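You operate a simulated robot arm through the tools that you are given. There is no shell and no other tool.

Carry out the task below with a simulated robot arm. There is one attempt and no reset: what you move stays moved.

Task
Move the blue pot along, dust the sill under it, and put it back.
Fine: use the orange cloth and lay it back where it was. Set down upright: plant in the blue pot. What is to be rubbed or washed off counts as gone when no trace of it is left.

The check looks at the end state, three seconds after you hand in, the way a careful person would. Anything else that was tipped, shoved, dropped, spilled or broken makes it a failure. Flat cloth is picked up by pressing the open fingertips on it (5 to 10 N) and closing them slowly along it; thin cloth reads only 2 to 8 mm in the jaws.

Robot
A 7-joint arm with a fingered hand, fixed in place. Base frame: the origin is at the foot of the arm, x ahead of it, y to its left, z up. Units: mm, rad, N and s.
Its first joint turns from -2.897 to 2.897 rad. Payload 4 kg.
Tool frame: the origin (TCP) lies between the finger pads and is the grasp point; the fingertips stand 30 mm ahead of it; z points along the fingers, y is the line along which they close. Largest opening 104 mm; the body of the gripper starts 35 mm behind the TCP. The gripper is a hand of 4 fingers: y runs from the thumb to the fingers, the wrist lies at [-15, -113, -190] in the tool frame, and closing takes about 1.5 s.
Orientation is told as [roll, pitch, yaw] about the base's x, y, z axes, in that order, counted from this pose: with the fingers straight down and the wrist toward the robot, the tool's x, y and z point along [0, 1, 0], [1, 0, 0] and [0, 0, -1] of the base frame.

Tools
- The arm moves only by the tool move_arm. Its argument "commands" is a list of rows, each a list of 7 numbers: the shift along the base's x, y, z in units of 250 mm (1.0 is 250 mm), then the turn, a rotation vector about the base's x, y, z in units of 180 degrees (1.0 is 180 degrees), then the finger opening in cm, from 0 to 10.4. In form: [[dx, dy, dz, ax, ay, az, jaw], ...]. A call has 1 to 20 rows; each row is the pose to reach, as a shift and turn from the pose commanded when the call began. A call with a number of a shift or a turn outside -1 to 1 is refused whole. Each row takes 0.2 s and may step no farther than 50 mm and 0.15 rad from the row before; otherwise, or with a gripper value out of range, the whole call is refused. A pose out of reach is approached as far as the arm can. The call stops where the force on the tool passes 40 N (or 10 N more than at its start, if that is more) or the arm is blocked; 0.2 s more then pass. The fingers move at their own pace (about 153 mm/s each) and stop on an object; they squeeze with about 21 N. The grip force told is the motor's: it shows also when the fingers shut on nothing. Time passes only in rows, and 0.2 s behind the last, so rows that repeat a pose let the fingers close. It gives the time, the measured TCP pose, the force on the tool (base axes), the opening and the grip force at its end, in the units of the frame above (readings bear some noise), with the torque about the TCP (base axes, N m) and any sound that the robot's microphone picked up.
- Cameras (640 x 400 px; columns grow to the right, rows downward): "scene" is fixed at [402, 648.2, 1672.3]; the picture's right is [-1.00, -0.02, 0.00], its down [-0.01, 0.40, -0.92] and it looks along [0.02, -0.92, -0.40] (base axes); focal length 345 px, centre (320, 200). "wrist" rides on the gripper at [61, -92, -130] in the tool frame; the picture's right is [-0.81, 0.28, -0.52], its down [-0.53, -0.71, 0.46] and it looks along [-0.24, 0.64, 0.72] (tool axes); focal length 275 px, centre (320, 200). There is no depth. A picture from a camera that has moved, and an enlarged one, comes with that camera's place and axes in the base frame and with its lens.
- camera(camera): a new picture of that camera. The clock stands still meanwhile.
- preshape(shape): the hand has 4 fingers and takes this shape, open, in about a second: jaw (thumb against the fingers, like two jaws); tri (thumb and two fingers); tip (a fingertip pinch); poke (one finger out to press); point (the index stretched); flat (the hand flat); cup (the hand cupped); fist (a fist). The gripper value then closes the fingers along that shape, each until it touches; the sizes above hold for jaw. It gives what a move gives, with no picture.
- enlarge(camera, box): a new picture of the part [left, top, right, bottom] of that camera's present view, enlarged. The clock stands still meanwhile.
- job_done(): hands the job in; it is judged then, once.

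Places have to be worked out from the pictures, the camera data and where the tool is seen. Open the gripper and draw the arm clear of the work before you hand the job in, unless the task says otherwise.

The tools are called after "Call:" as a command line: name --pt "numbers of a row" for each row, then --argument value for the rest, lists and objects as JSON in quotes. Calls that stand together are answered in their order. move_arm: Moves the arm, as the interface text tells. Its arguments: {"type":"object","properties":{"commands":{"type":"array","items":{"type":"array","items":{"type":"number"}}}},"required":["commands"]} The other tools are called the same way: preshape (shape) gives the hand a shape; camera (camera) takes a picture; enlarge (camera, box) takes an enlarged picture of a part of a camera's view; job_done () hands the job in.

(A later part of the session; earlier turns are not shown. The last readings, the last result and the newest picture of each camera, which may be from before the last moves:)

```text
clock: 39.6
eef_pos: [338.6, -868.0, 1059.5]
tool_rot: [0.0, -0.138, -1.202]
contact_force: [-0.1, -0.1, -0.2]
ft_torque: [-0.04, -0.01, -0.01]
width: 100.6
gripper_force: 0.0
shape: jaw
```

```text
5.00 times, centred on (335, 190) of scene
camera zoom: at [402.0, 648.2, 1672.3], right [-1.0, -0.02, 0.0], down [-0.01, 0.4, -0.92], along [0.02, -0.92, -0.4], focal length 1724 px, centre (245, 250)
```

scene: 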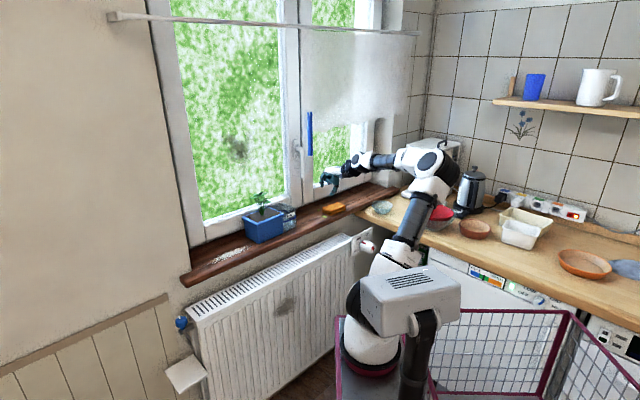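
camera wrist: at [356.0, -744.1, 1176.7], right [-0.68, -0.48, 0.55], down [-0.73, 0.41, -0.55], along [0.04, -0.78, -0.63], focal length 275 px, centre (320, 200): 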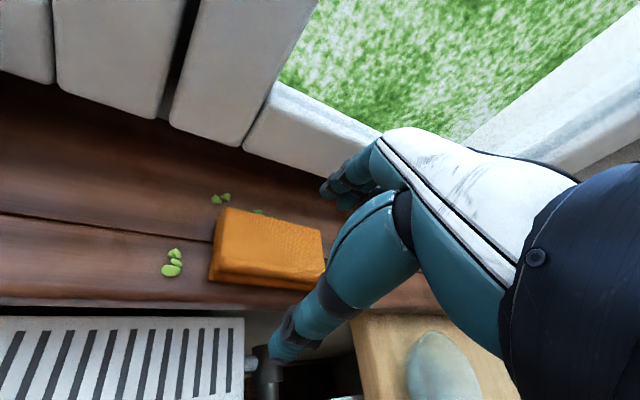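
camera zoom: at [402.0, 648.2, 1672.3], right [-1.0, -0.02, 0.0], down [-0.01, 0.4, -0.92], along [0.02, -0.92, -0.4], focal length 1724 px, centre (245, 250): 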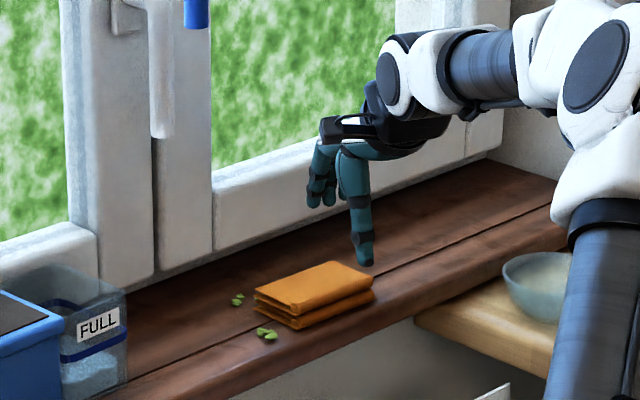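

Tracking is good. I extend to above the cloth centre at low height in small steps.

Call:
move_arm --pt "0.02 -0.055 -0.05 0 0 0 10.0" --pt "0.043 -0.11 -0.1 0 0 0 10.0" --pt "0.064 -0.166 -0.15 0 0 0 10.0" --pt "0.086 -0.222 -0.2 0 0 0 10.0" --pt "0.086 -0.222 -0.2 0 0 0 10.0"

Call:
camera --camera "wrist"

Call:
enlarge --camera "scene" --box '[290, 160, 380, 230]'

```text
clock: 40.8
eef_pos: [359.4, -922.3, 1009.6]
tool_rot: [0.0, -0.138, -1.197]
contact_force: [-0.9, 0.0, 0.7]
ft_torque: [-0.01, 0.03, -0.01]
width: 100.3
gripper_force: 0.1
shape: jaw
```

```text
taken
camera wrist: at [376.3, -799.4, 1126.4], right [-0.68, -0.48, 0.55], down [-0.73, 0.41, -0.55], along [0.04, -0.78, -0.63], focal length 275 px, centre (320, 200)
```

wrist: 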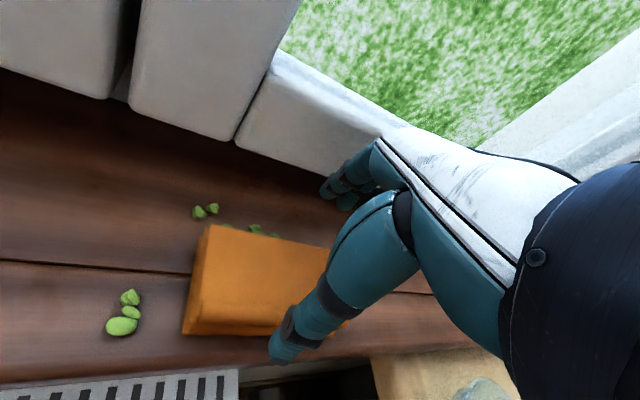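

```text
5.71 times, centred on (335, 195) of scene
camera zoom: at [402.0, 648.2, 1672.3], right [-1.0, -0.02, 0.0], down [-0.01, 0.4, -0.92], along [0.02, -0.92, -0.4], focal length 1970 px, centre (234, 229)
```

zoom: 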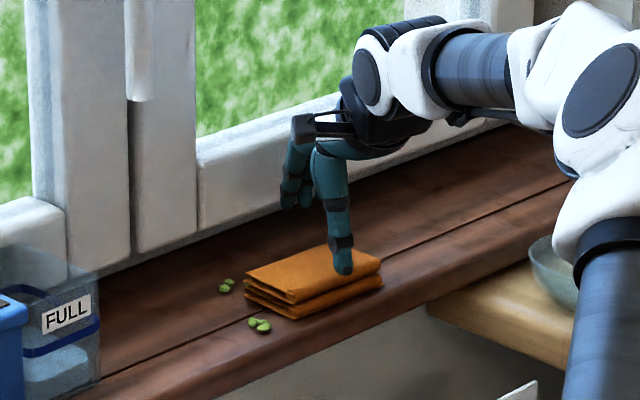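

Another leaf lies behind the cloth near u≈-383, so I'll shift the grip 15 mm toward -u to keep the fingers clear of it. Then I'll lower the open jaws astride the stack and stop near the sill.

Call:
move_arm --pt "-0.024 -0.018 0 0 0 0 9.5" --pt "-0.048 -0.037 0 0 0 0 9.5" --pt "-0.048 -0.037 -0.04 0 0 0 9.5" --pt "-0.048 -0.037 -0.08 0 0 0 9.5" --pt "-0.048 -0.037 -0.115 0 0 0 9.5" --pt "-0.048 -0.037 -0.14 0 0 0 9.5" --pt "-0.048 -0.037 -0.14 0 0 0 9.5"

Call:
camera --camera "wrist"

Call:
enlarge --camera "scene" --box '[290, 160, 380, 230]'

```text
clock: 42.4
eef_pos: [346.3, -932.9, 974.0]
tool_rot: [-0.001, -0.138, -1.201]
contact_force: [0.9, 0.3, 0.4]
ft_torque: [-0.03, 0.02, 0.01]
width: 94.9
gripper_force: 0.1
shape: jaw
```

```text
taken
camera wrist: at [363.4, -810.0, 1092.1], right [-0.68, -0.48, 0.55], down [-0.73, 0.41, -0.55], along [0.04, -0.78, -0.63], focal length 275 px, centre (320, 200)
```

wrist: 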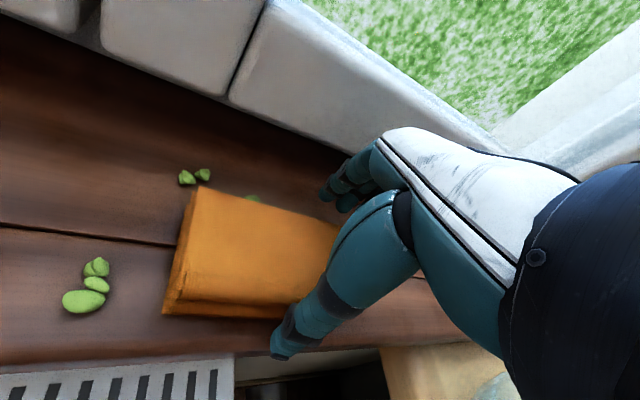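

```text
5.71 times, centred on (335, 195) of scene
camera zoom: at [402.0, 648.2, 1672.3], right [-1.0, -0.02, 0.0], down [-0.01, 0.4, -0.92], along [0.02, -0.92, -0.4], focal length 1970 px, centre (234, 229)
```

zoom: 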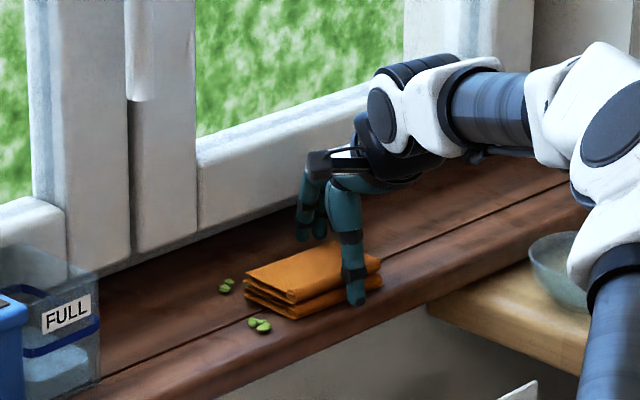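

Thumb is in front and the fingers behind the stack, clear of the leaves. I now close slowly, settling a few millimetres as the jaws come together.

Call:
move_arm --pt "0 0 0 0 0 0 8.5" --pt "0 0 -0.004 0 0 0 7.8" --pt "0 0 -0.008 0 0 0 7.1" --pt "0 0 -0.012 0 0 0 6.4" --pt "0 0 -0.012 0 0 0 5.7" --pt "0 0 -0.012 0 0 0 5.0" --pt "0 0 -0.012 0 0 0 4.3" --pt "0 0 -0.012 0 0 0 3.6" --pt "0 0 -0.012 0 0 0 2.9" --pt "0 0 -0.012 0 0 0 2.2" --pt "0 0 -0.012 0 0 0 1.5" --pt "0 0 -0.012 0 0 0 0.8" --pt "0 0 -0.012 0 0 0 0" --pt "0 0 -0.012 0 0 0 0" --pt "0 0 -0.012 0 0 0 0"

Call:
camera --camera "wrist"

Call:
enlarge --camera "scene" --box '[290, 160, 380, 230]'

```text
clock: 45.6
eef_pos: [344.9, -931.5, 971.7]
tool_rot: [0.001, -0.139, -1.2]
contact_force: [0.4, 1.0, 5.6]
ft_torque: [0.08, 0.02, 0.07]
width: 65.6
gripper_force: 20.9
shape: jaw
```

```text
taken
camera wrist: at [363.2, -808.7, 1089.1], right [-0.68, -0.48, 0.55], down [-0.73, 0.41, -0.55], along [0.04, -0.78, -0.63], focal length 275 px, centre (320, 200)
```

wrist: 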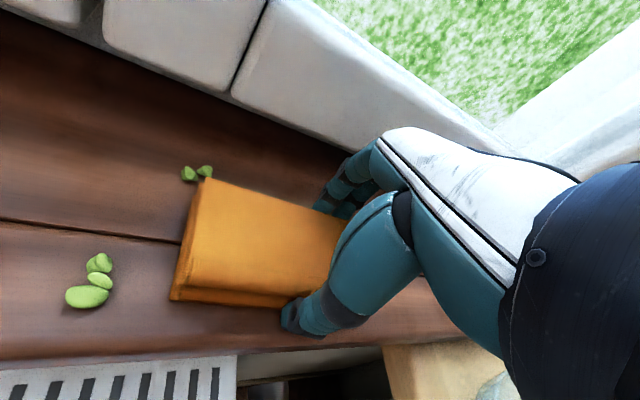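

```text
5.71 times, centred on (335, 195) of scene
camera zoom: at [402.0, 648.2, 1672.3], right [-1.0, -0.02, 0.0], down [-0.01, 0.4, -0.92], along [0.02, -0.92, -0.4], focal length 1970 px, centre (234, 229)
```

zoom: 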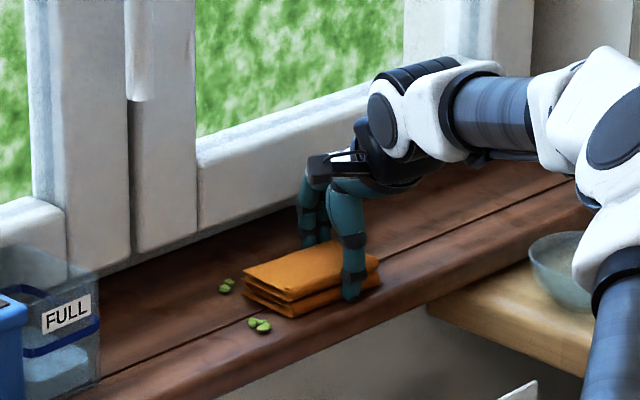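

The cloth behaves like a firm folded pad and is held across its 65 mm width with 21 N. I lift it straight up and check it.

Call:
move_arm --pt "0 0 0.02 0 0 0 0" --pt "0 0 0.05 0 0 0 0" --pt "0 0 0.09 0 0 0 0" --pt "-0.01 0.03 0.14 0 0 0 0" --pt "-0.03 0.08 0.2 0 0 0 0" --pt "-0.05 0.13 0.27 0 0 0 0" --pt "-0.07 0.19 0.34 0 0 0 0" --pt "-0.07 0.19 0.34 0 0 0 0"

Call:
camera --camera "wrist"

Call:
enlarge --camera "scene" --box '[280, 130, 380, 230]'

```text
clock: 47.4
eef_pos: [328.7, -882.9, 1057.8]
tool_rot: [0.0, -0.137, -1.198]
contact_force: [0.1, -0.1, 0.2]
ft_torque: [0.01, -0.01, 0.04]
width: 65.9
gripper_force: 21.2
shape: jaw
```

```text
taken
camera wrist: at [346.8, -760.4, 1175.1], right [-0.68, -0.48, 0.55], down [-0.73, 0.41, -0.55], along [0.04, -0.78, -0.63], focal length 275 px, centre (320, 200)
```

wrist: 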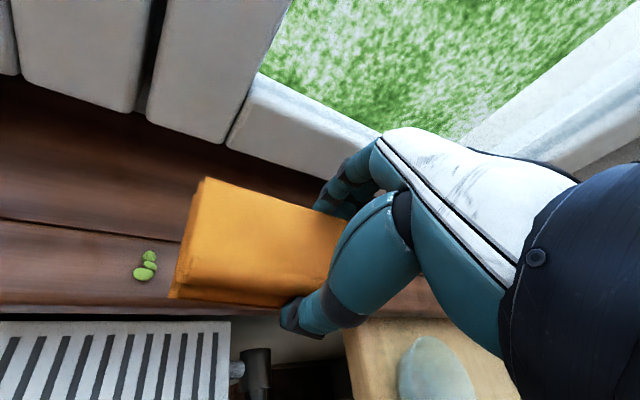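

```text
4.00 times, centred on (330, 180) of scene
camera zoom: at [402.0, 648.2, 1672.3], right [-1.0, -0.02, 0.0], down [-0.01, 0.4, -0.92], along [0.02, -0.92, -0.4], focal length 1379 px, centre (280, 280)
```

zoom: 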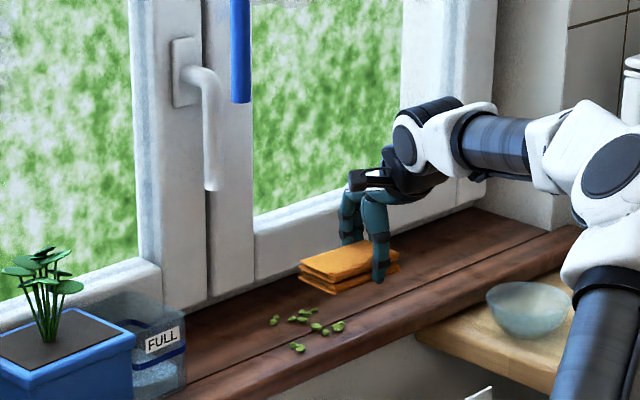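

The pad lifts cleanly and stays folded. I carry it inward (n≈770, well in front of pot and jar) and then along the sill toward the dust, keeping the orientation.

Call:
move_arm --pt "-0.06 0.063 0.025 0 0 0 0" --pt "-0.12 0.126 0.05 0 0 0 0" --pt "-0.18 0.188 0.075 0 0 0 0" --pt "-0.241 0.251 0.1 0 0 0 0" --pt "-0.127 0.365 0.1 0 0 0 0" --pt "-0.013 0.479 0.1 0 0 0 0" --pt "0.101 0.593 0.1 0 0 0 0" --pt "0.215 0.707 0.1 0 0 0 0" --pt "0.329 0.821 0.1 0 0 0 0" --pt "0.443 0.935 0.1 0 0 0 0" --pt "0.443 0.935 0.1 0 0 0 0"

Call:
move_arm --pt "0.11 0.11 0 0 0 0 0" --pt "0.22 0.22 0 0 0 0 0" --pt "0.33 0.33 0 0 0 0 0" --pt "0.44 0.44 0 0 0 0 0" --pt "0.55 0.55 0 0 0 0 0" --pt "0.66 0.66 0 0 0 0 0" --pt "0.77 0.77 0 0 0 0 0" --pt "0.88 0.88 0 0 0 0 0" --pt "0.984 0.984 0 0 0 0 0" --pt "0.984 0.984 0 0 0 0 0"

Call:
camera --camera "scene"

Call:
camera --camera "wrist"

```text
clock: 49.8
eef_pos: [437.5, -650.4, 1084.3]
tool_rot: [0.002, -0.139, -1.198]
contact_force: [0.3, -0.2, -0.5]
ft_torque: [0.01, 0.03, 0.03]
width: 65.7
gripper_force: 21.2
shape: jaw
```

```text
clock: 52.0
eef_pos: [685.6, -404.8, 1080.9]
tool_rot: [-0.001, -0.14, -1.199]
contact_force: [-0.2, 0.1, -0.1]
ft_torque: [-0.02, -0.01, 0.01]
width: 65.4
gripper_force: 21.0
shape: jaw
```

```text
taken
```

scene: 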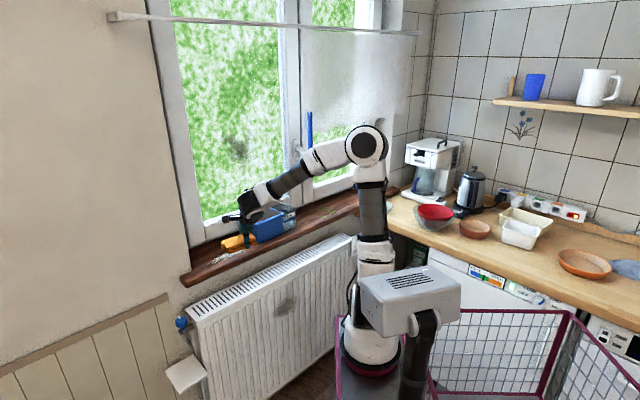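

```text
taken
camera wrist: at [703.0, -281.7, 1199.0], right [-0.68, -0.48, 0.55], down [-0.73, 0.41, -0.55], along [0.04, -0.78, -0.63], focal length 275 px, centre (320, 200)
```

wrist: 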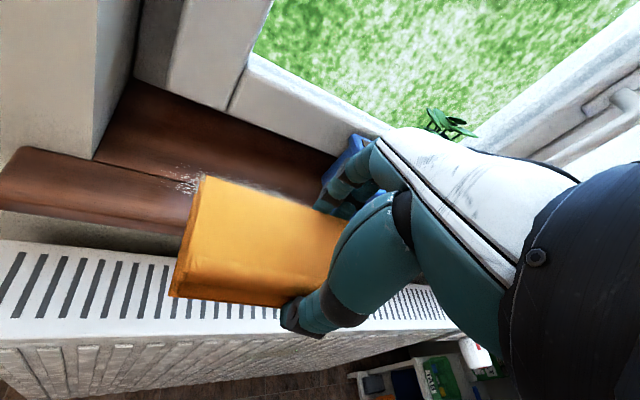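

The pad travels well. I move over the dust (pad centre about u≈217, n≈904) and down to just above the sill.

Call:
move_arm --pt "0.06 -0.058 -0.05 0 0 0 0" --pt "0.12 -0.116 -0.11 0 0 0 0" --pt "0.18 -0.174 -0.17 0 0 0 0" --pt "0.24 -0.232 -0.23 0 0 0 0" --pt "0.3 -0.29 -0.29 0 0 0 0" --pt "0.354 -0.341 -0.34 0 0 0 0" --pt "0.354 -0.341 -0.38 0 0 0 0" --pt "0.354 -0.341 -0.41 0 0 0 0" --pt "0.354 -0.341 -0.41 0 0 0 0"

Call:
camera --camera "wrist"

Call:
enlarge --camera "scene" --box '[180, 180, 300, 290]'

```text
clock: 54.0
eef_pos: [773.9, -490.5, 979.3]
tool_rot: [0.001, -0.138, -1.198]
contact_force: [-0.2, 0.5, -0.7]
ft_torque: [-0.01, 0.02, 0.03]
width: 65.7
gripper_force: 20.9
shape: jaw
```

```text
taken
camera wrist: at [792.1, -366.7, 1096.4], right [-0.68, -0.48, 0.55], down [-0.73, 0.41, -0.55], along [0.04, -0.78, -0.63], focal length 275 px, centre (320, 200)
```

wrist: 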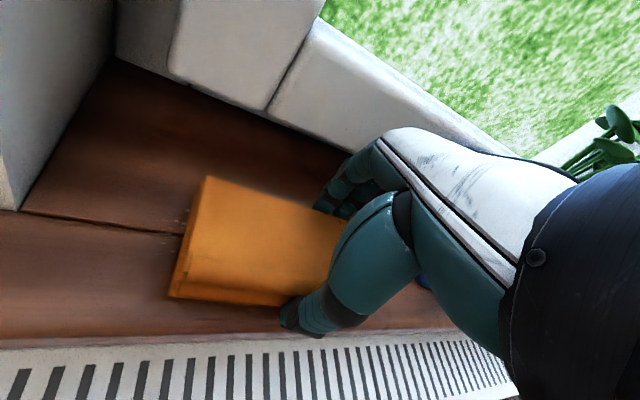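

```text
3.64 times, centred on (240, 235) of scene
camera zoom: at [402.0, 648.2, 1672.3], right [-1.0, -0.02, 0.0], down [-0.01, 0.4, -0.92], along [0.02, -0.92, -0.4], focal length 1254 px, centre (611, 73)
```

zoom: 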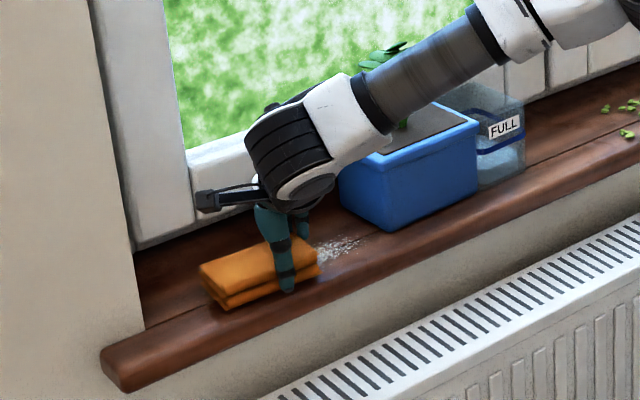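

The pad is just above the dust. I lower gently to make contact and read the force.

Call:
move_arm --pt "0 0 -0.012 0 0 0 0" --pt "0 0 -0.024 0 0 0 0" --pt "0 0 -0.032 0 0 0 0" --pt "0 0 -0.036 0 0 0 0" --pt "0 0 -0.036 0 0 0 0"

```text
clock: 55.2
eef_pos: [773.6, -491.2, 970.7]
tool_rot: [0.002, -0.14, -1.199]
contact_force: [0.9, -0.5, 13.4]
ft_torque: [0.31, 0.1, 0.01]
width: 65.2
gripper_force: 21.4
shape: jaw
```

Contact at about 13 N. Now I sweep the pad along the sill: out to the +u end, back to the -u end (staying clear of the pot), and back again.

Call:
move_arm --pt "0.04 0.04 0.001 0 0 0 0" --pt "0.08 0.08 0.001 0 0 0 0" --pt "0.105 0.105 0.001 0 0 0 0" --pt "0.06 0.06 0.001 0 0 0 0" --pt "0.02 0.02 0.001 0 0 0 0" --pt "-0.02 -0.02 0.001 0 0 0 0" --pt "-0.06 -0.06 0.001 0 0 0 0" --pt "-0.1 -0.1 0.001 0 0 0 0" --pt "-0.14 -0.14 0.001 0 0 0 0" --pt "-0.18 -0.18 0.001 0 0 0 0" --pt "-0.198 -0.198 0.001 0 0 0 0" --pt "-0.16 -0.16 0.001 0 0 0 0" --pt "-0.12 -0.12 0.001 0 0 0 0" --pt "-0.08 -0.08 0.001 0 0 0 0" --pt "-0.04 -0.04 0.001 0 0 0 0" --pt "0 0 0.001 0 0 0 0" --pt "0.04 0.04 0.001 0 0 0 0" --pt "0.08 0.08 0.001 0 0 0 0" --pt "0.105 0.105 0.001 0 0 0 0" --pt "0.105 0.105 0.001 0 0 0 0"

Call:
camera --camera "wrist"

Call:
enlarge --camera "scene" --box '[180, 180, 300, 290]'

```text
clock: 59.4
eef_pos: [800.2, -464.1, 971.0]
tool_rot: [-0.002, -0.137, -1.198]
contact_force: [-3.0, -4.4, 12.6]
ft_torque: [0.21, 0.2, 0.16]
width: 64.5
gripper_force: 21.2
shape: jaw
```

```text
taken
camera wrist: at [817.6, -340.4, 1088.0], right [-0.68, -0.48, 0.55], down [-0.73, 0.41, -0.55], along [0.04, -0.78, -0.63], focal length 275 px, centre (320, 200)
```

wrist: 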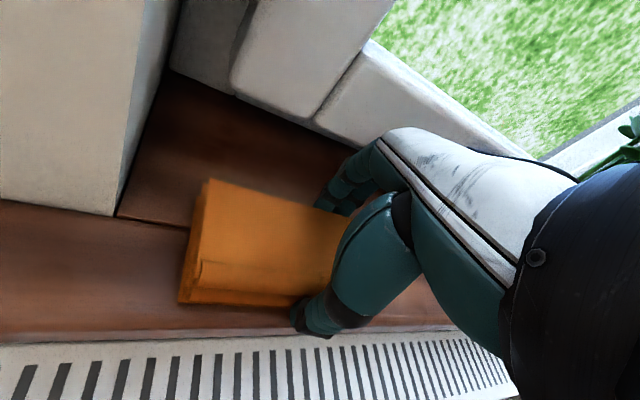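

```text
3.64 times, centred on (240, 235) of scene
camera zoom: at [402.0, 648.2, 1672.3], right [-1.0, -0.02, 0.0], down [-0.01, 0.4, -0.92], along [0.02, -0.92, -0.4], focal length 1254 px, centre (611, 73)
```

zoom: 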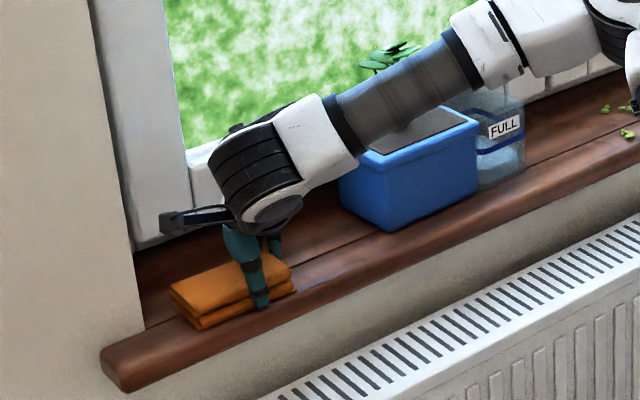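

No dust is visible beside the pad. I lift off and draw back toward the room to inspect the sill.

Call:
move_arm --pt "0 0 0.06 0 0 0 0" --pt "0 0 0.14 0 0 0 0" --pt "-0.06 0.06 0.22 0 0 0 0" --pt "-0.16 0.16 0.3 0 0 0 0" --pt "-0.28 0.28 0.36 0 0 0 0" --pt "-0.4 0.4 0.4 0 0 0 0" --pt "-0.52 0.52 0.44 0 0 0 0" --pt "-0.52 0.52 0.44 0 0 0 0"

Call:
camera --camera "wrist"

Call:
enlarge --camera "scene" --box '[180, 210, 270, 290]'

```text
clock: 61.2
eef_pos: [669.8, -332.4, 1080.7]
tool_rot: [-0.001, -0.136, -1.2]
contact_force: [-0.9, 0.0, 0.1]
ft_torque: [0.01, 0.01, 0.04]
width: 64.1
gripper_force: 20.5
shape: jaw
```

```text
taken
camera wrist: at [687.5, -209.9, 1196.8], right [-0.68, -0.48, 0.55], down [-0.73, 0.41, -0.55], along [0.04, -0.78, -0.63], focal length 275 px, centre (320, 200)
```

wrist: 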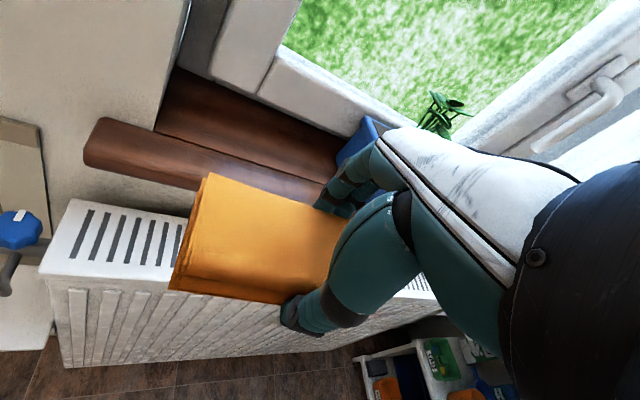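

```text
5.00 times, centred on (225, 250) of scene
camera zoom: at [402.0, 648.2, 1672.3], right [-1.0, -0.02, 0.0], down [-0.01, 0.4, -0.92], along [0.02, -0.92, -0.4], focal length 1724 px, centre (795, -50)
```

zoom: 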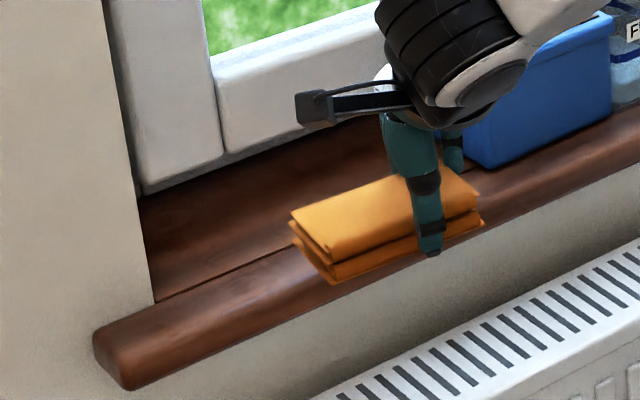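

The pad hides the spot from here; I slide sideways along -u (well in front of the sill) to see the sill from both cameras.

Call:
move_arm --pt "-0.11 -0.11 0 0 0 0 0" --pt "-0.22 -0.22 0 0 0 0 0" --pt "-0.33 -0.33 0 0 0 0 0" --pt "-0.44 -0.44 0 0 0 0 0" --pt "-0.55 -0.55 0 0 0 0 0" --pt "-0.66 -0.66 0 0 0 0 0" --pt "-0.77 -0.77 0 0 0 0 0" --pt "-0.77 -0.77 0 0 0 0 0"

Call:
enlarge --camera "scene" --box '[180, 225, 270, 290]'

Call:
camera --camera "wrist"

Call:
camera --camera "scene"

```text
clock: 63.0
eef_pos: [478.0, -525.1, 1083.3]
tool_rot: [-0.001, -0.139, -1.198]
contact_force: [-0.8, 0.3, -1.0]
ft_torque: [0.0, 0.02, -0.01]
width: 64.4
gripper_force: 21.3
shape: jaw
```

```text
6.15 times, centred on (225, 258) of scene
camera zoom: at [402.0, 648.2, 1672.3], right [-1.0, -0.02, 0.0], down [-0.01, 0.4, -0.92], along [0.02, -0.92, -0.4], focal length 2121 px, centre (905, -154)
```

zoom: 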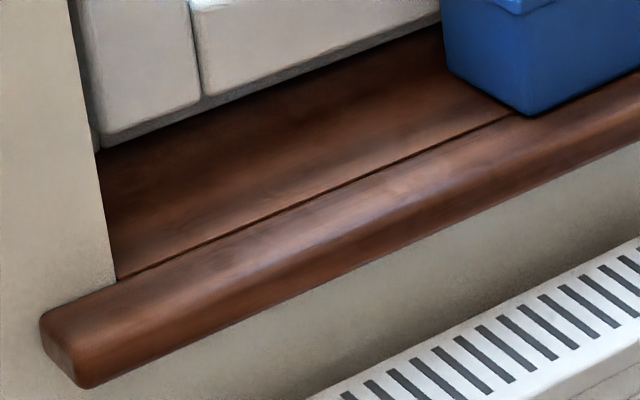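

```text
taken
camera wrist: at [496.0, -401.8, 1200.0], right [-0.68, -0.48, 0.55], down [-0.73, 0.41, -0.55], along [0.04, -0.78, -0.63], focal length 275 px, centre (320, 200)
```

wrist: 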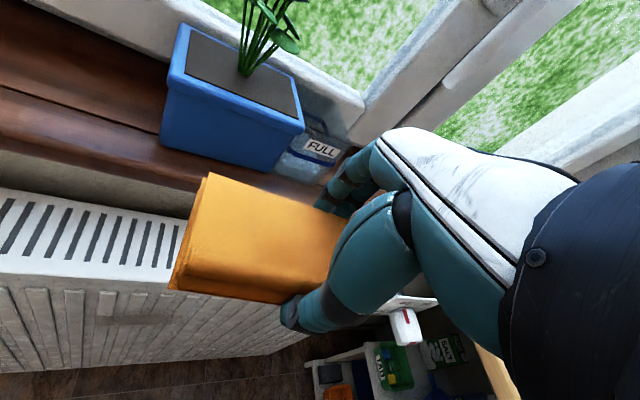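

```text
taken
```

scene: 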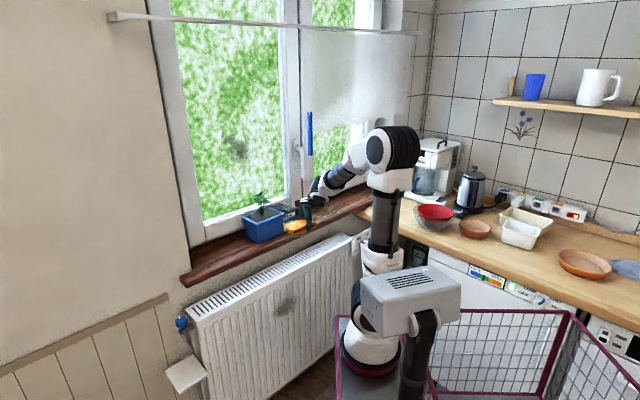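

The sill is completely clean. Now I take the cloth back. First I zoom on the pad in the hand to see how it sits, so it can be laid back with its original orientation.

Call:
enlarge --camera "wrist" --box '[150, 150, 370, 350]'

Call:
enlarge --camera "scene" --box '[270, 190, 370, 250]'

```text
2.00 times, centred on (260, 250) of wrist
camera zoom: at [496.0, -401.8, 1200.0], right [-0.68, -0.48, 0.55], down [-0.73, 0.41, -0.55], along [0.04, -0.78, -0.63], focal length 551 px, centre (440, 100)
```

zoom: 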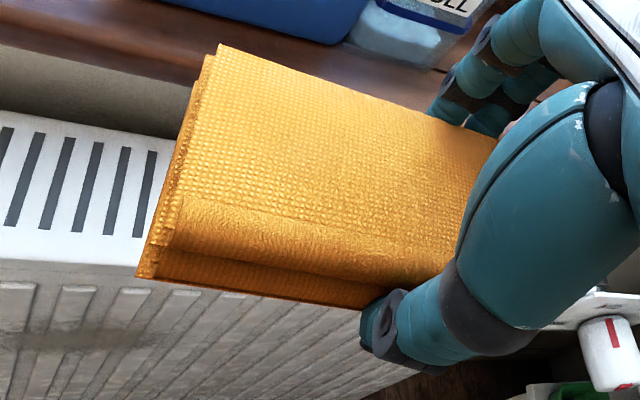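

```text
6.40 times, centred on (320, 220) of scene
camera zoom: at [402.0, 648.2, 1672.3], right [-1.0, -0.02, 0.0], down [-0.01, 0.4, -0.92], along [0.02, -0.92, -0.4], focal length 2206 px, centre (320, 72)
```

zoom: 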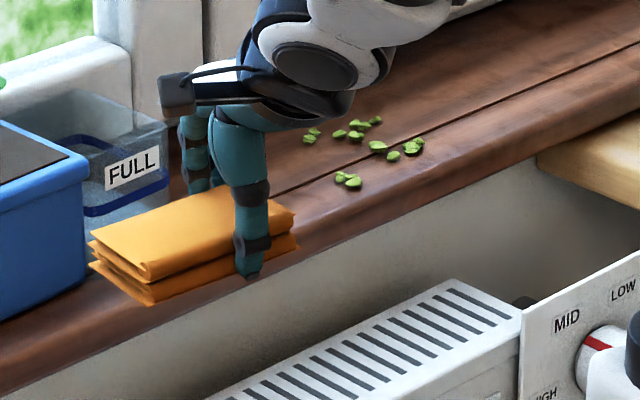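

The pad's long axis sits about 4–6° clockwise of how it lay, so I'll turn the hand +4° when laying it back, with its centre at u≈-390, n≈905. I carry it back along the room side first.

Call:
move_arm --pt "-0.09 -0.115 0 0 0 0 0" --pt "-0.18 -0.23 0 0 0 0 0" --pt "-0.27 -0.345 0 0 0 0 0" --pt "-0.36 -0.46 0 0 0 0 0" --pt "-0.45 -0.575 0 0 0 0 0" --pt "-0.534 -0.681 0 0 0 0 0" --pt "-0.534 -0.681 0 0 0 0 0"

Call:
move_arm --pt "-0.01 -0.1 -0.01 0 0 0.005 0" --pt "-0.02 -0.22 -0.02 0 0 0.01 0" --pt "-0.035 -0.34 -0.04 0 0 0.015 0" --pt "-0.05 -0.46 -0.06 0 0 0.02 0" --pt "-0.06 -0.58 -0.08 0 0 0.0222 0" --pt "-0.069 -0.698 -0.098 0 0 0.0222 0" --pt "-0.069 -0.698 -0.098 0 0 0.0222 0"

Call:
camera --camera "wrist"

Call:
enlarge --camera "scene" --box '[290, 150, 380, 230]'

```text
clock: 64.6
eef_pos: [344.2, -697.9, 1082.0]
tool_rot: [0.0, -0.137, -1.198]
contact_force: [0.1, -0.1, -0.9]
ft_torque: [0.01, 0.0, 0.0]
width: 64.2
gripper_force: 21.4
shape: jaw
```

```text
clock: 66.2
eef_pos: [328.3, -869.8, 1055.5]
tool_rot: [0.0, -0.139, -1.129]
contact_force: [0.3, 0.1, -0.7]
ft_torque: [0.0, -0.02, 0.0]
width: 64.0
gripper_force: 20.7
shape: jaw
```

```text
taken
camera wrist: at [336.7, -746.5, 1172.8], right [-0.65, -0.53, 0.55], down [-0.76, 0.35, -0.55], along [0.1, -0.77, -0.63], focal length 275 px, centre (320, 200)
```

wrist: 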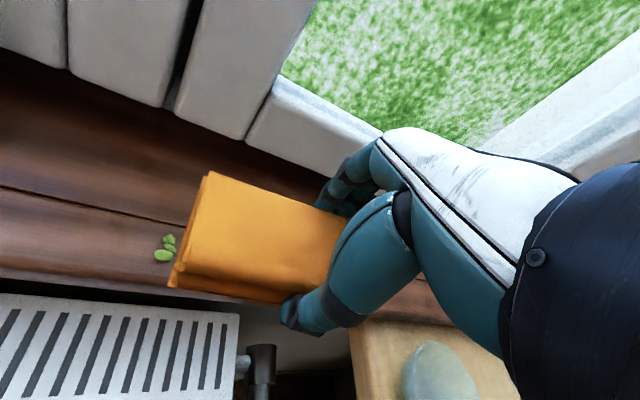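

```text
5.00 times, centred on (335, 190) of scene
camera zoom: at [402.0, 648.2, 1672.3], right [-1.0, -0.02, 0.0], down [-0.01, 0.4, -0.92], along [0.02, -0.92, -0.4], focal length 1724 px, centre (245, 250)
```

zoom: 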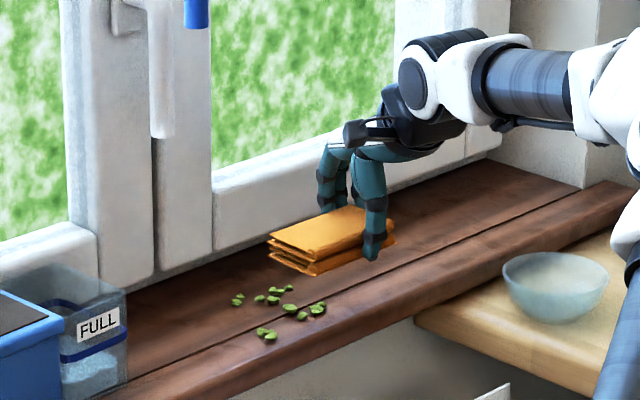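

I now extend over the original spot and lower the pad onto the sill.

Call:
move_arm --pt "0.02 -0.055 -0.05 0 0 0 0" --pt "0.04 -0.11 -0.1 0 0 0 0" --pt "0.06 -0.165 -0.15 0 0 0 0" --pt "0.0754 -0.2124 -0.2 0 0 0 0" --pt "0.0754 -0.2124 -0.24 0 0 0 0" --pt "0.0754 -0.2124 -0.28 0 0 0 0" --pt "0.0754 -0.2124 -0.31 0 0 0 0" --pt "0.0754 -0.2124 -0.324 0 0 0 0" --pt "0.0754 -0.2124 -0.332 0 0 0 0" --pt "0.0754 -0.2124 -0.332 0 0 0 0"

Call:
camera --camera "wrist"

Call:
enlarge --camera "scene" --box '[310, 190, 360, 225]'

```text
clock: 68.4
eef_pos: [346.7, -922.7, 973.7]
tool_rot: [0.001, -0.138, -1.13]
contact_force: [0.5, -0.9, -0.3]
ft_torque: [-0.02, 0.0, 0.02]
width: 63.9
gripper_force: 20.3
shape: jaw
```

```text
taken
camera wrist: at [354.7, -800.0, 1090.2], right [-0.65, -0.53, 0.55], down [-0.76, 0.35, -0.55], along [0.1, -0.77, -0.63], focal length 275 px, centre (320, 200)
```

wrist: 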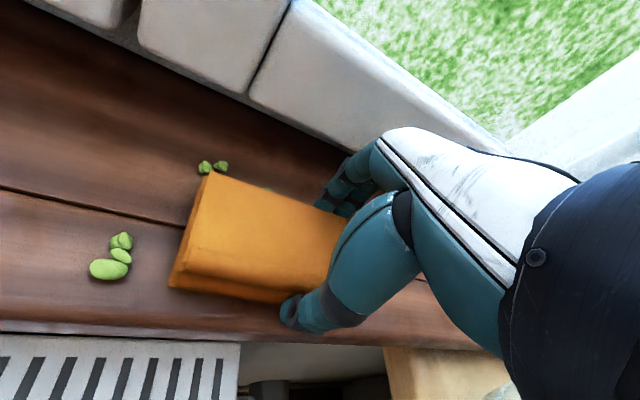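

```text
11.43 times, centred on (335, 208) of scene
camera zoom: at [402.0, 648.2, 1672.3], right [-1.0, -0.02, 0.0], down [-0.01, 0.4, -0.92], along [0.02, -0.92, -0.4], focal length 3940 px, centre (149, 114)
```

zoom: 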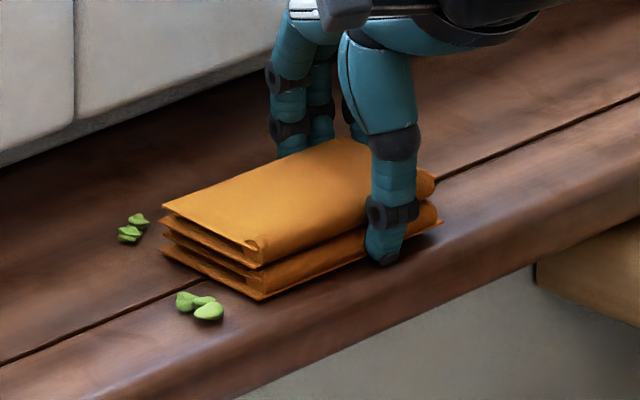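

Compared with the first picture, the pad is about 4 mm and 2.6° off. I correct that small offset, then set it down until it just touches.

Call:
move_arm --pt "0 0 0.012 0 0 0 0" --pt "-0.018 0.009 0.012 0 0 -0.0144 0" --pt "-0.018 0.009 0.004 0 0 -0.0144 0" --pt "-0.018 0.009 -0.004 0 0 -0.0144 0" --pt "-0.018 0.009 -0.008 0 0 -0.0144 0" --pt "-0.018 0.009 -0.008 0 0 -0.0144 0"

Call:
enlarge --camera "scene" --box '[310, 190, 360, 225]'

```text
clock: 69.8
eef_pos: [341.4, -921.8, 971.2]
tool_rot: [0.0, -0.14, -1.174]
contact_force: [0.0, -0.4, 2.9]
ft_torque: [0.14, 0.04, 0.03]
width: 63.9
gripper_force: 21.2
shape: jaw
```

```text
11.43 times, centred on (335, 208) of scene
camera zoom: at [402.0, 648.2, 1672.3], right [-1.0, -0.02, 0.0], down [-0.01, 0.4, -0.92], along [0.02, -0.92, -0.4], focal length 3940 px, centre (149, 114)
```

zoom: 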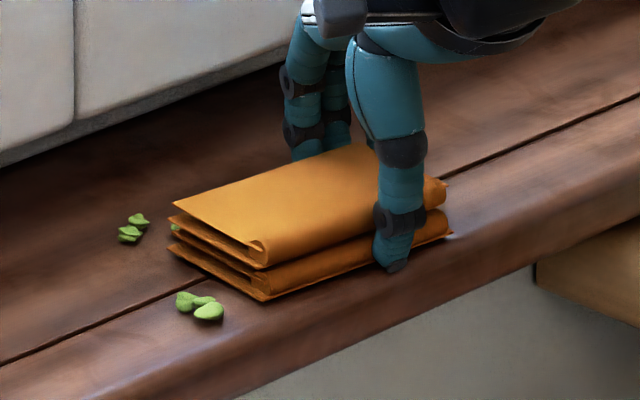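

It matches the original outline within ~2 mm and touches the sill. I open slowly and lift straight up, then withdraw inward.

Call:
move_arm --pt "0 0 0 0 0 0 6.8" --pt "0 0 0 0 0 0 7.4" --pt "0 0 0 0 0 0 8.2" --pt "0 0 0 0 0 0 9.2" --pt "0 0 0 0 0 0 9.8" --pt "0 0 0.03 0 0 0 9.8" --pt "0 0 0.08 0 0 0 9.8" --pt "0 0 0.14 0 0 0 9.8" --pt "0 0 0.2 0 0 0 9.8" --pt "-0.03 0.08 0.27 0 0 0 9.8" --pt "-0.07 0.18 0.34 0 0 0 9.8" --pt "-0.11 0.3 0.4 0 0 0 9.8" --pt "-0.15 0.42 0.44 0 0 0 9.8" --pt "-0.15 0.42 0.44 0 0 0 9.8"

Call:
enlarge --camera "scene" --box '[310, 190, 360, 225]'

Call:
enlarge --camera "scene" --box '[220, 180, 320, 260]'

Call:
camera --camera "wrist"

```text
clock: 72.8
eef_pos: [302.1, -814.1, 1083.5]
tool_rot: [0.0, -0.141, -1.174]
contact_force: [0.7, -0.3, 0.7]
ft_torque: [-0.03, 0.01, 0.02]
width: 97.5
gripper_force: 0.2
shape: jaw
```

```text
11.43 times, centred on (335, 208) of scene
camera zoom: at [402.0, 648.2, 1672.3], right [-1.0, -0.02, 0.0], down [-0.01, 0.4, -0.92], along [0.02, -0.92, -0.4], focal length 3940 px, centre (149, 114)
```

zoom: 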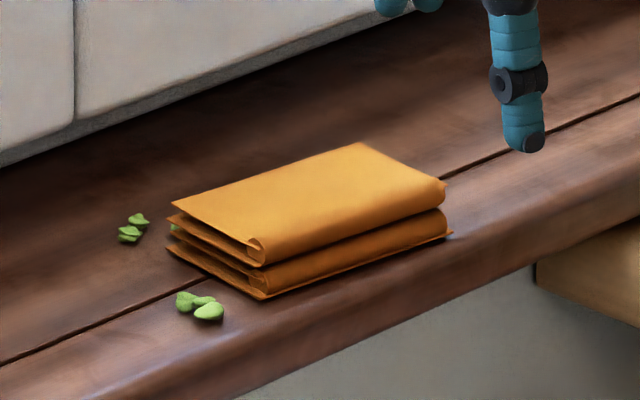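

```text
5.00 times, centred on (270, 220) of scene
camera zoom: at [402.0, 648.2, 1672.3], right [-1.0, -0.02, 0.0], down [-0.01, 0.4, -0.92], along [0.02, -0.92, -0.4], focal length 1724 px, centre (570, 100)
```

zoom: 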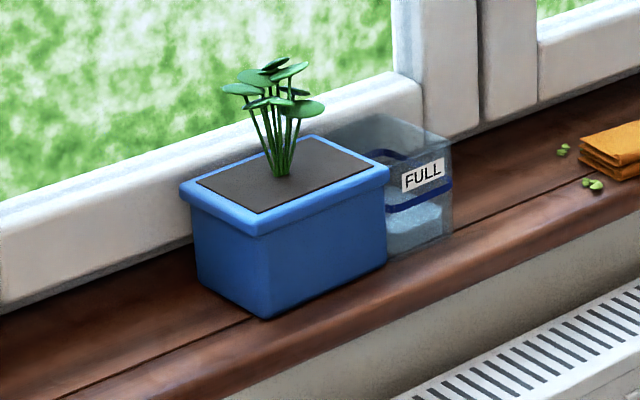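

```text
taken
camera wrist: at [317.5, -691.2, 1200.2], right [-0.67, -0.5, 0.55], down [-0.74, 0.39, -0.55], along [0.06, -0.78, -0.63], focal length 275 px, centre (320, 200)
```

wrist: 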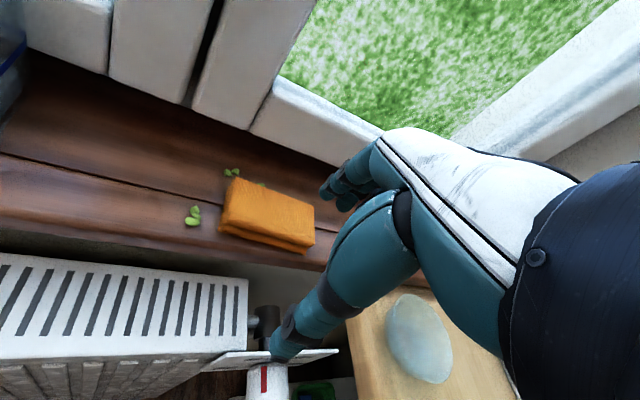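

The cloth lies back as it was. The jar evidently moves as one with the pot (a side reservoir of the planter), which explains why both followed. Now I measure the pot's present pose accurately from the soil corners, to compute the slide back.

Call:
enlarge --camera "scene" --box '[240, 195, 295, 245]'

Call:
enlarge --camera "scene" --box '[265, 185, 315, 245]'

```text
8.00 times, centred on (268, 220) of scene
camera zoom: at [402.0, 648.2, 1672.3], right [-1.0, -0.02, 0.0], down [-0.01, 0.4, -0.92], along [0.02, -0.92, -0.4], focal length 2758 px, centre (740, 40)
```

zoom: 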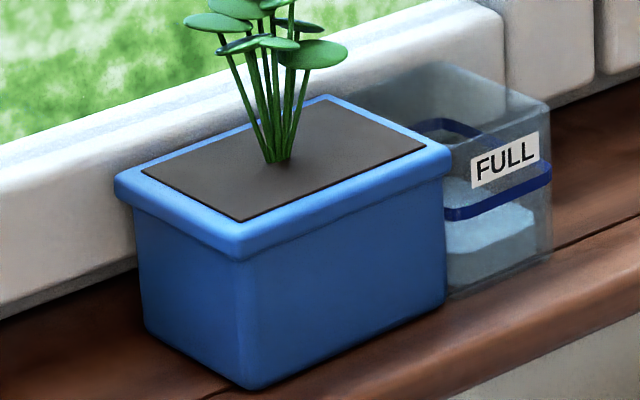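

```text
6.67 times, centred on (290, 215) of scene
camera zoom: at [402.0, 648.2, 1672.3], right [-1.0, -0.02, 0.0], down [-0.01, 0.4, -0.92], along [0.02, -0.92, -0.4], focal length 2298 px, centre (520, 100)
```

zoom: 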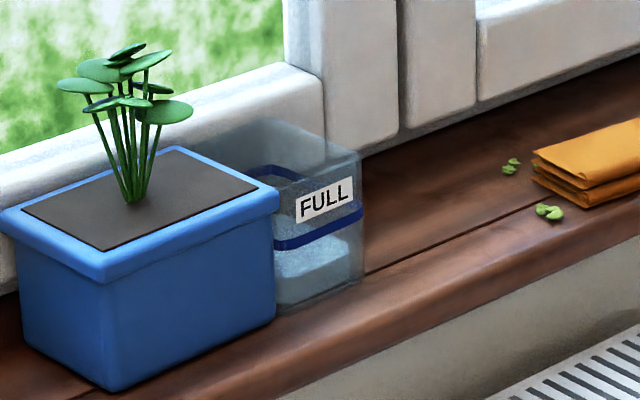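

From the sharp soil corners, the pot is now at centre u≈3, n≈947 (+2° turned); originally u≈224, n≈932. I go back toward the reservoir's front wall with the same hand pose as before.

Call:
move_arm --pt "0.12 0.087 0.02 0 0 0 9.8" --pt "0.24 0.173 0.04 -0.0111 -0.0075 0.0246 9.8" --pt "0.36 0.26 0.06 -0.0223 -0.015 0.0493 9.8" --pt "0.48 0.346 0.08 -0.0334 -0.0224 0.0739 9.8" --pt "0.6 0.433 0.1 -0.0446 -0.0299 0.0986 9.8" --pt "0.72 0.52 0.12 -0.0557 -0.0374 0.1232 9.8" --pt "0.823 0.606 0.12 -0.0557 -0.0374 0.1232 9.8" --pt "0.823 0.606 0.12 -0.0557 -0.0374 0.1232 9.8"

Call:
preshape --shape "tip"

Call:
camera --camera "wrist"

```text
clock: 74.6
eef_pos: [510.4, -664.0, 1111.4]
tool_rot: [0.002, -0.348, -0.787]
contact_force: [0.6, 0.0, -0.2]
ft_torque: [0.0, 0.0, 0.01]
width: 98.0
gripper_force: 0.1
shape: jaw
```

```text
clock: 75.5
eef_pos: [511.6, -665.1, 1110.4]
tool_rot: [0.001, -0.348, -0.786]
contact_force: [-1.3, 0.1, 0.8]
ft_torque: [0.02, -0.04, -0.02]
width: 103.4
gripper_force: 0.0
shape: tip
```

```text
taken
camera wrist: at [461.1, -529.0, 1203.0], right [-0.52, -0.63, 0.58], down [-0.74, -0.01, -0.67], along [0.43, -0.78, -0.46], focal length 275 px, centre (320, 200)
```

wrist: 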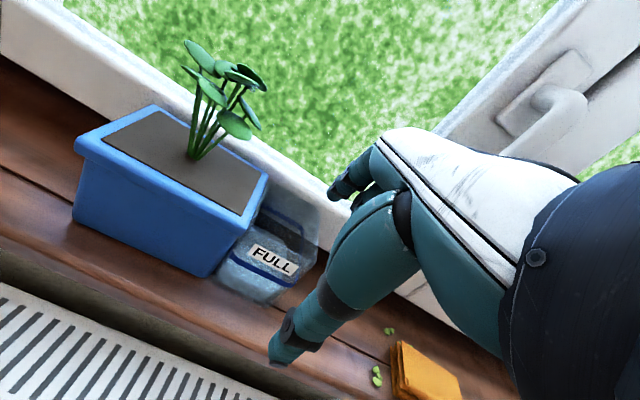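

Pose is right. I move over the reservoir's front wall and lower the fingertips astride it, as before.

Call:
move_arm --pt "0.06 -0.06 -0.03 0 0 0 5.0" --pt "0.12 -0.12 -0.06 0 0 0 5.0" --pt "0.18 -0.18 -0.09 0 0 0 5.0" --pt "0.2366 -0.237 -0.124 0 0 0 5.0" --pt "0.2366 -0.237 -0.18 0 0 0 5.0" --pt "0.2366 -0.237 -0.23 0 0 0 5.0" --pt "0.2366 -0.237 -0.23 0 0 0 5.0"

Call:
enlarge --camera "wrist" --box '[140, 120, 400, 400]'

Call:
enlarge --camera "scene" --box '[240, 170, 330, 250]'

```text
clock: 77.1
eef_pos: [568.4, -725.4, 1054.7]
tool_rot: [-0.001, -0.35, -0.787]
contact_force: [-0.5, 0.7, 0.3]
ft_torque: [0.03, -0.01, 0.01]
width: 51.0
gripper_force: 0.1
shape: tip
```

```text
1.43 times, centred on (270, 260) of wrist
camera zoom: at [518.8, -590.0, 1146.7], right [-0.52, -0.63, 0.58], down [-0.74, -0.01, -0.67], along [0.43, -0.78, -0.46], focal length 393 px, centre (391, 114)
```

zoom: 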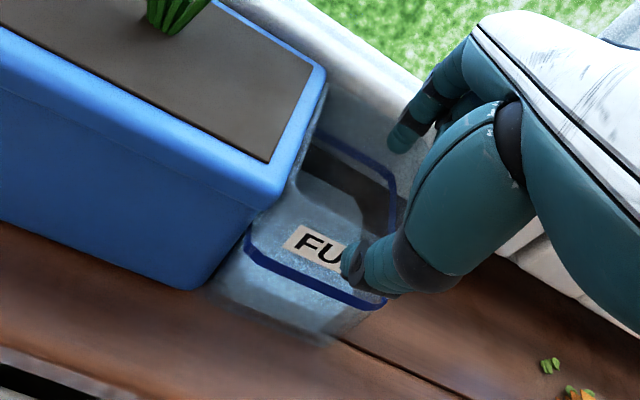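

```text
5.00 times, centred on (285, 210) of scene
camera zoom: at [402.0, 648.2, 1672.3], right [-1.0, -0.02, 0.0], down [-0.01, 0.4, -0.92], along [0.02, -0.92, -0.4], focal length 1724 px, centre (495, 150)
```

zoom: 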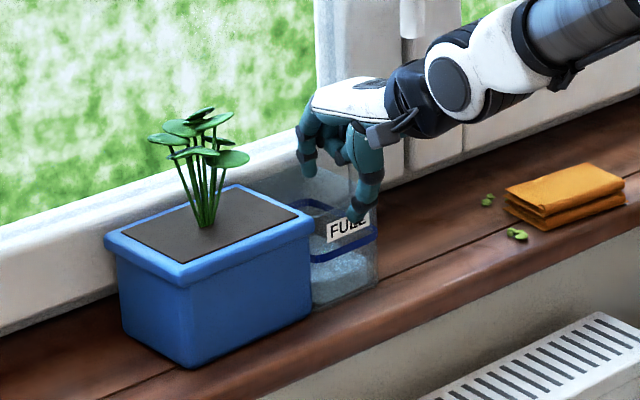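

Same relation as the first time. I go down 38 mm and close on the wall.

Call:
move_arm --pt "0 0 -0.05 0 0 0 5.0" --pt "0 0 -0.1 0 0 0 5.0" --pt "0 0 -0.14 0 0 0 5.0" --pt "0 0 -0.15 0 0 0 5.0" --pt "0 0 -0.15 0 0 0 4.0" --pt "0 0 -0.15 0 0 0 3.0" --pt "0 0 -0.15 0 0 0 2.0" --pt "0 0 -0.15 0 0 0 1.0" --pt "0 0 -0.15 0 0 0 0" --pt "0 0 -0.15 0 0 0 0" --pt "0 0 -0.15 0 0 0 0"

Call:
enlarge --camera "wrist" --box '[140, 120, 400, 400]'

```text
clock: 79.5
eef_pos: [567.8, -723.6, 1016.6]
tool_rot: [0.0, -0.348, -0.788]
contact_force: [-7.2, 4.9, 13.2]
ft_torque: [0.32, 0.92, 0.23]
width: 23.3
gripper_force: 21.1
shape: tip
```

```text
1.43 times, centred on (270, 260) of wrist
camera zoom: at [518.6, -588.7, 1108.6], right [-0.52, -0.63, 0.58], down [-0.74, -0.01, -0.67], along [0.43, -0.78, -0.46], focal length 393 px, centre (391, 114)
```

zoom: 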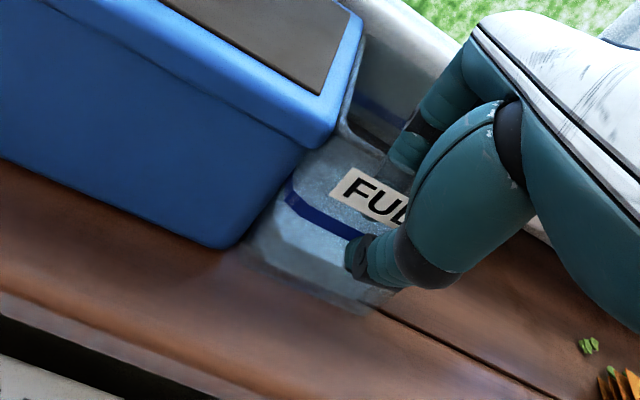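

Same firm grip. I ease up as before and slide +u by 100 mm, then check alignment.

Call:
move_arm --pt "0 0 0.012 0 0 0 0" --pt "0.02 0.02 0.016 0 0 0 0" --pt "0.05 0.05 0.016 0 0 0 0" --pt "0.08 0.08 0.016 0 0 0 0" --pt "0.11 0.11 0.016 0 0 0 0" --pt "0.14 0.14 0.016 0 0 0 0" --pt "0.17 0.17 0.016 0 0 0 0" --pt "0.2 0.2 0.016 0 0 0 0" --pt "0.23 0.23 0.016 0 0 0 0" --pt "0.26 0.26 0.016 0 0 0 0" --pt "0.283 0.283 0.016 0 0 0 0" --pt "0.283 0.283 0.016 0 0 0 0"

Call:
camera --camera "wrist"

Call:
enlarge --camera "scene" --box '[205, 195, 275, 265]'

```text
clock: 82.1
eef_pos: [639.9, -653.5, 1020.8]
tool_rot: [0.002, -0.35, -0.785]
contact_force: [-10.9, 6.6, -0.7]
ft_torque: [0.15, 0.46, -0.06]
width: 21.9
gripper_force: 21.1
shape: tip
```

```text
taken
camera wrist: at [590.1, -517.6, 1112.8], right [-0.52, -0.63, 0.58], down [-0.74, -0.01, -0.67], along [0.43, -0.78, -0.46], focal length 275 px, centre (320, 200)
```

wrist: 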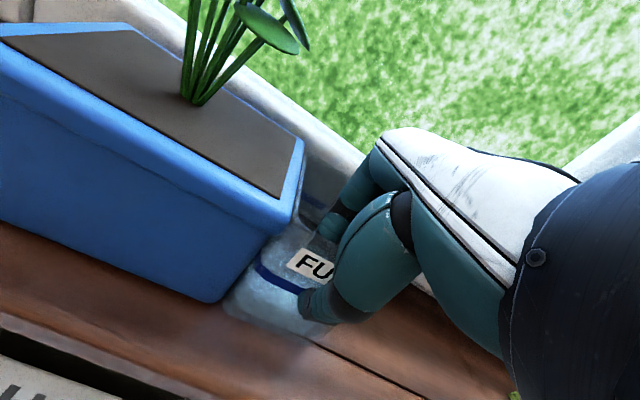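

```text
5.71 times, centred on (240, 230) of scene
camera zoom: at [402.0, 648.2, 1672.3], right [-1.0, -0.02, 0.0], down [-0.01, 0.4, -0.92], along [0.02, -0.92, -0.4], focal length 1970 px, centre (777, 29)
```

zoom: 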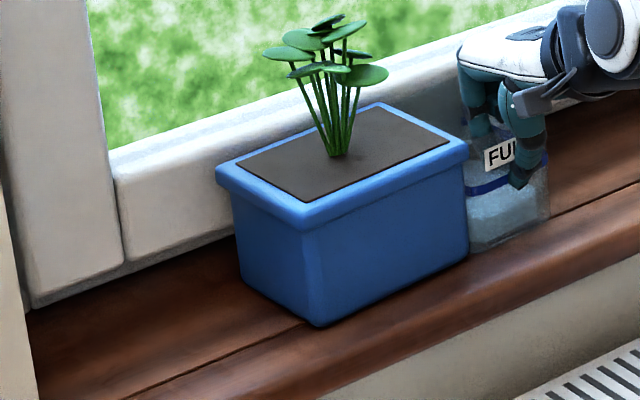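

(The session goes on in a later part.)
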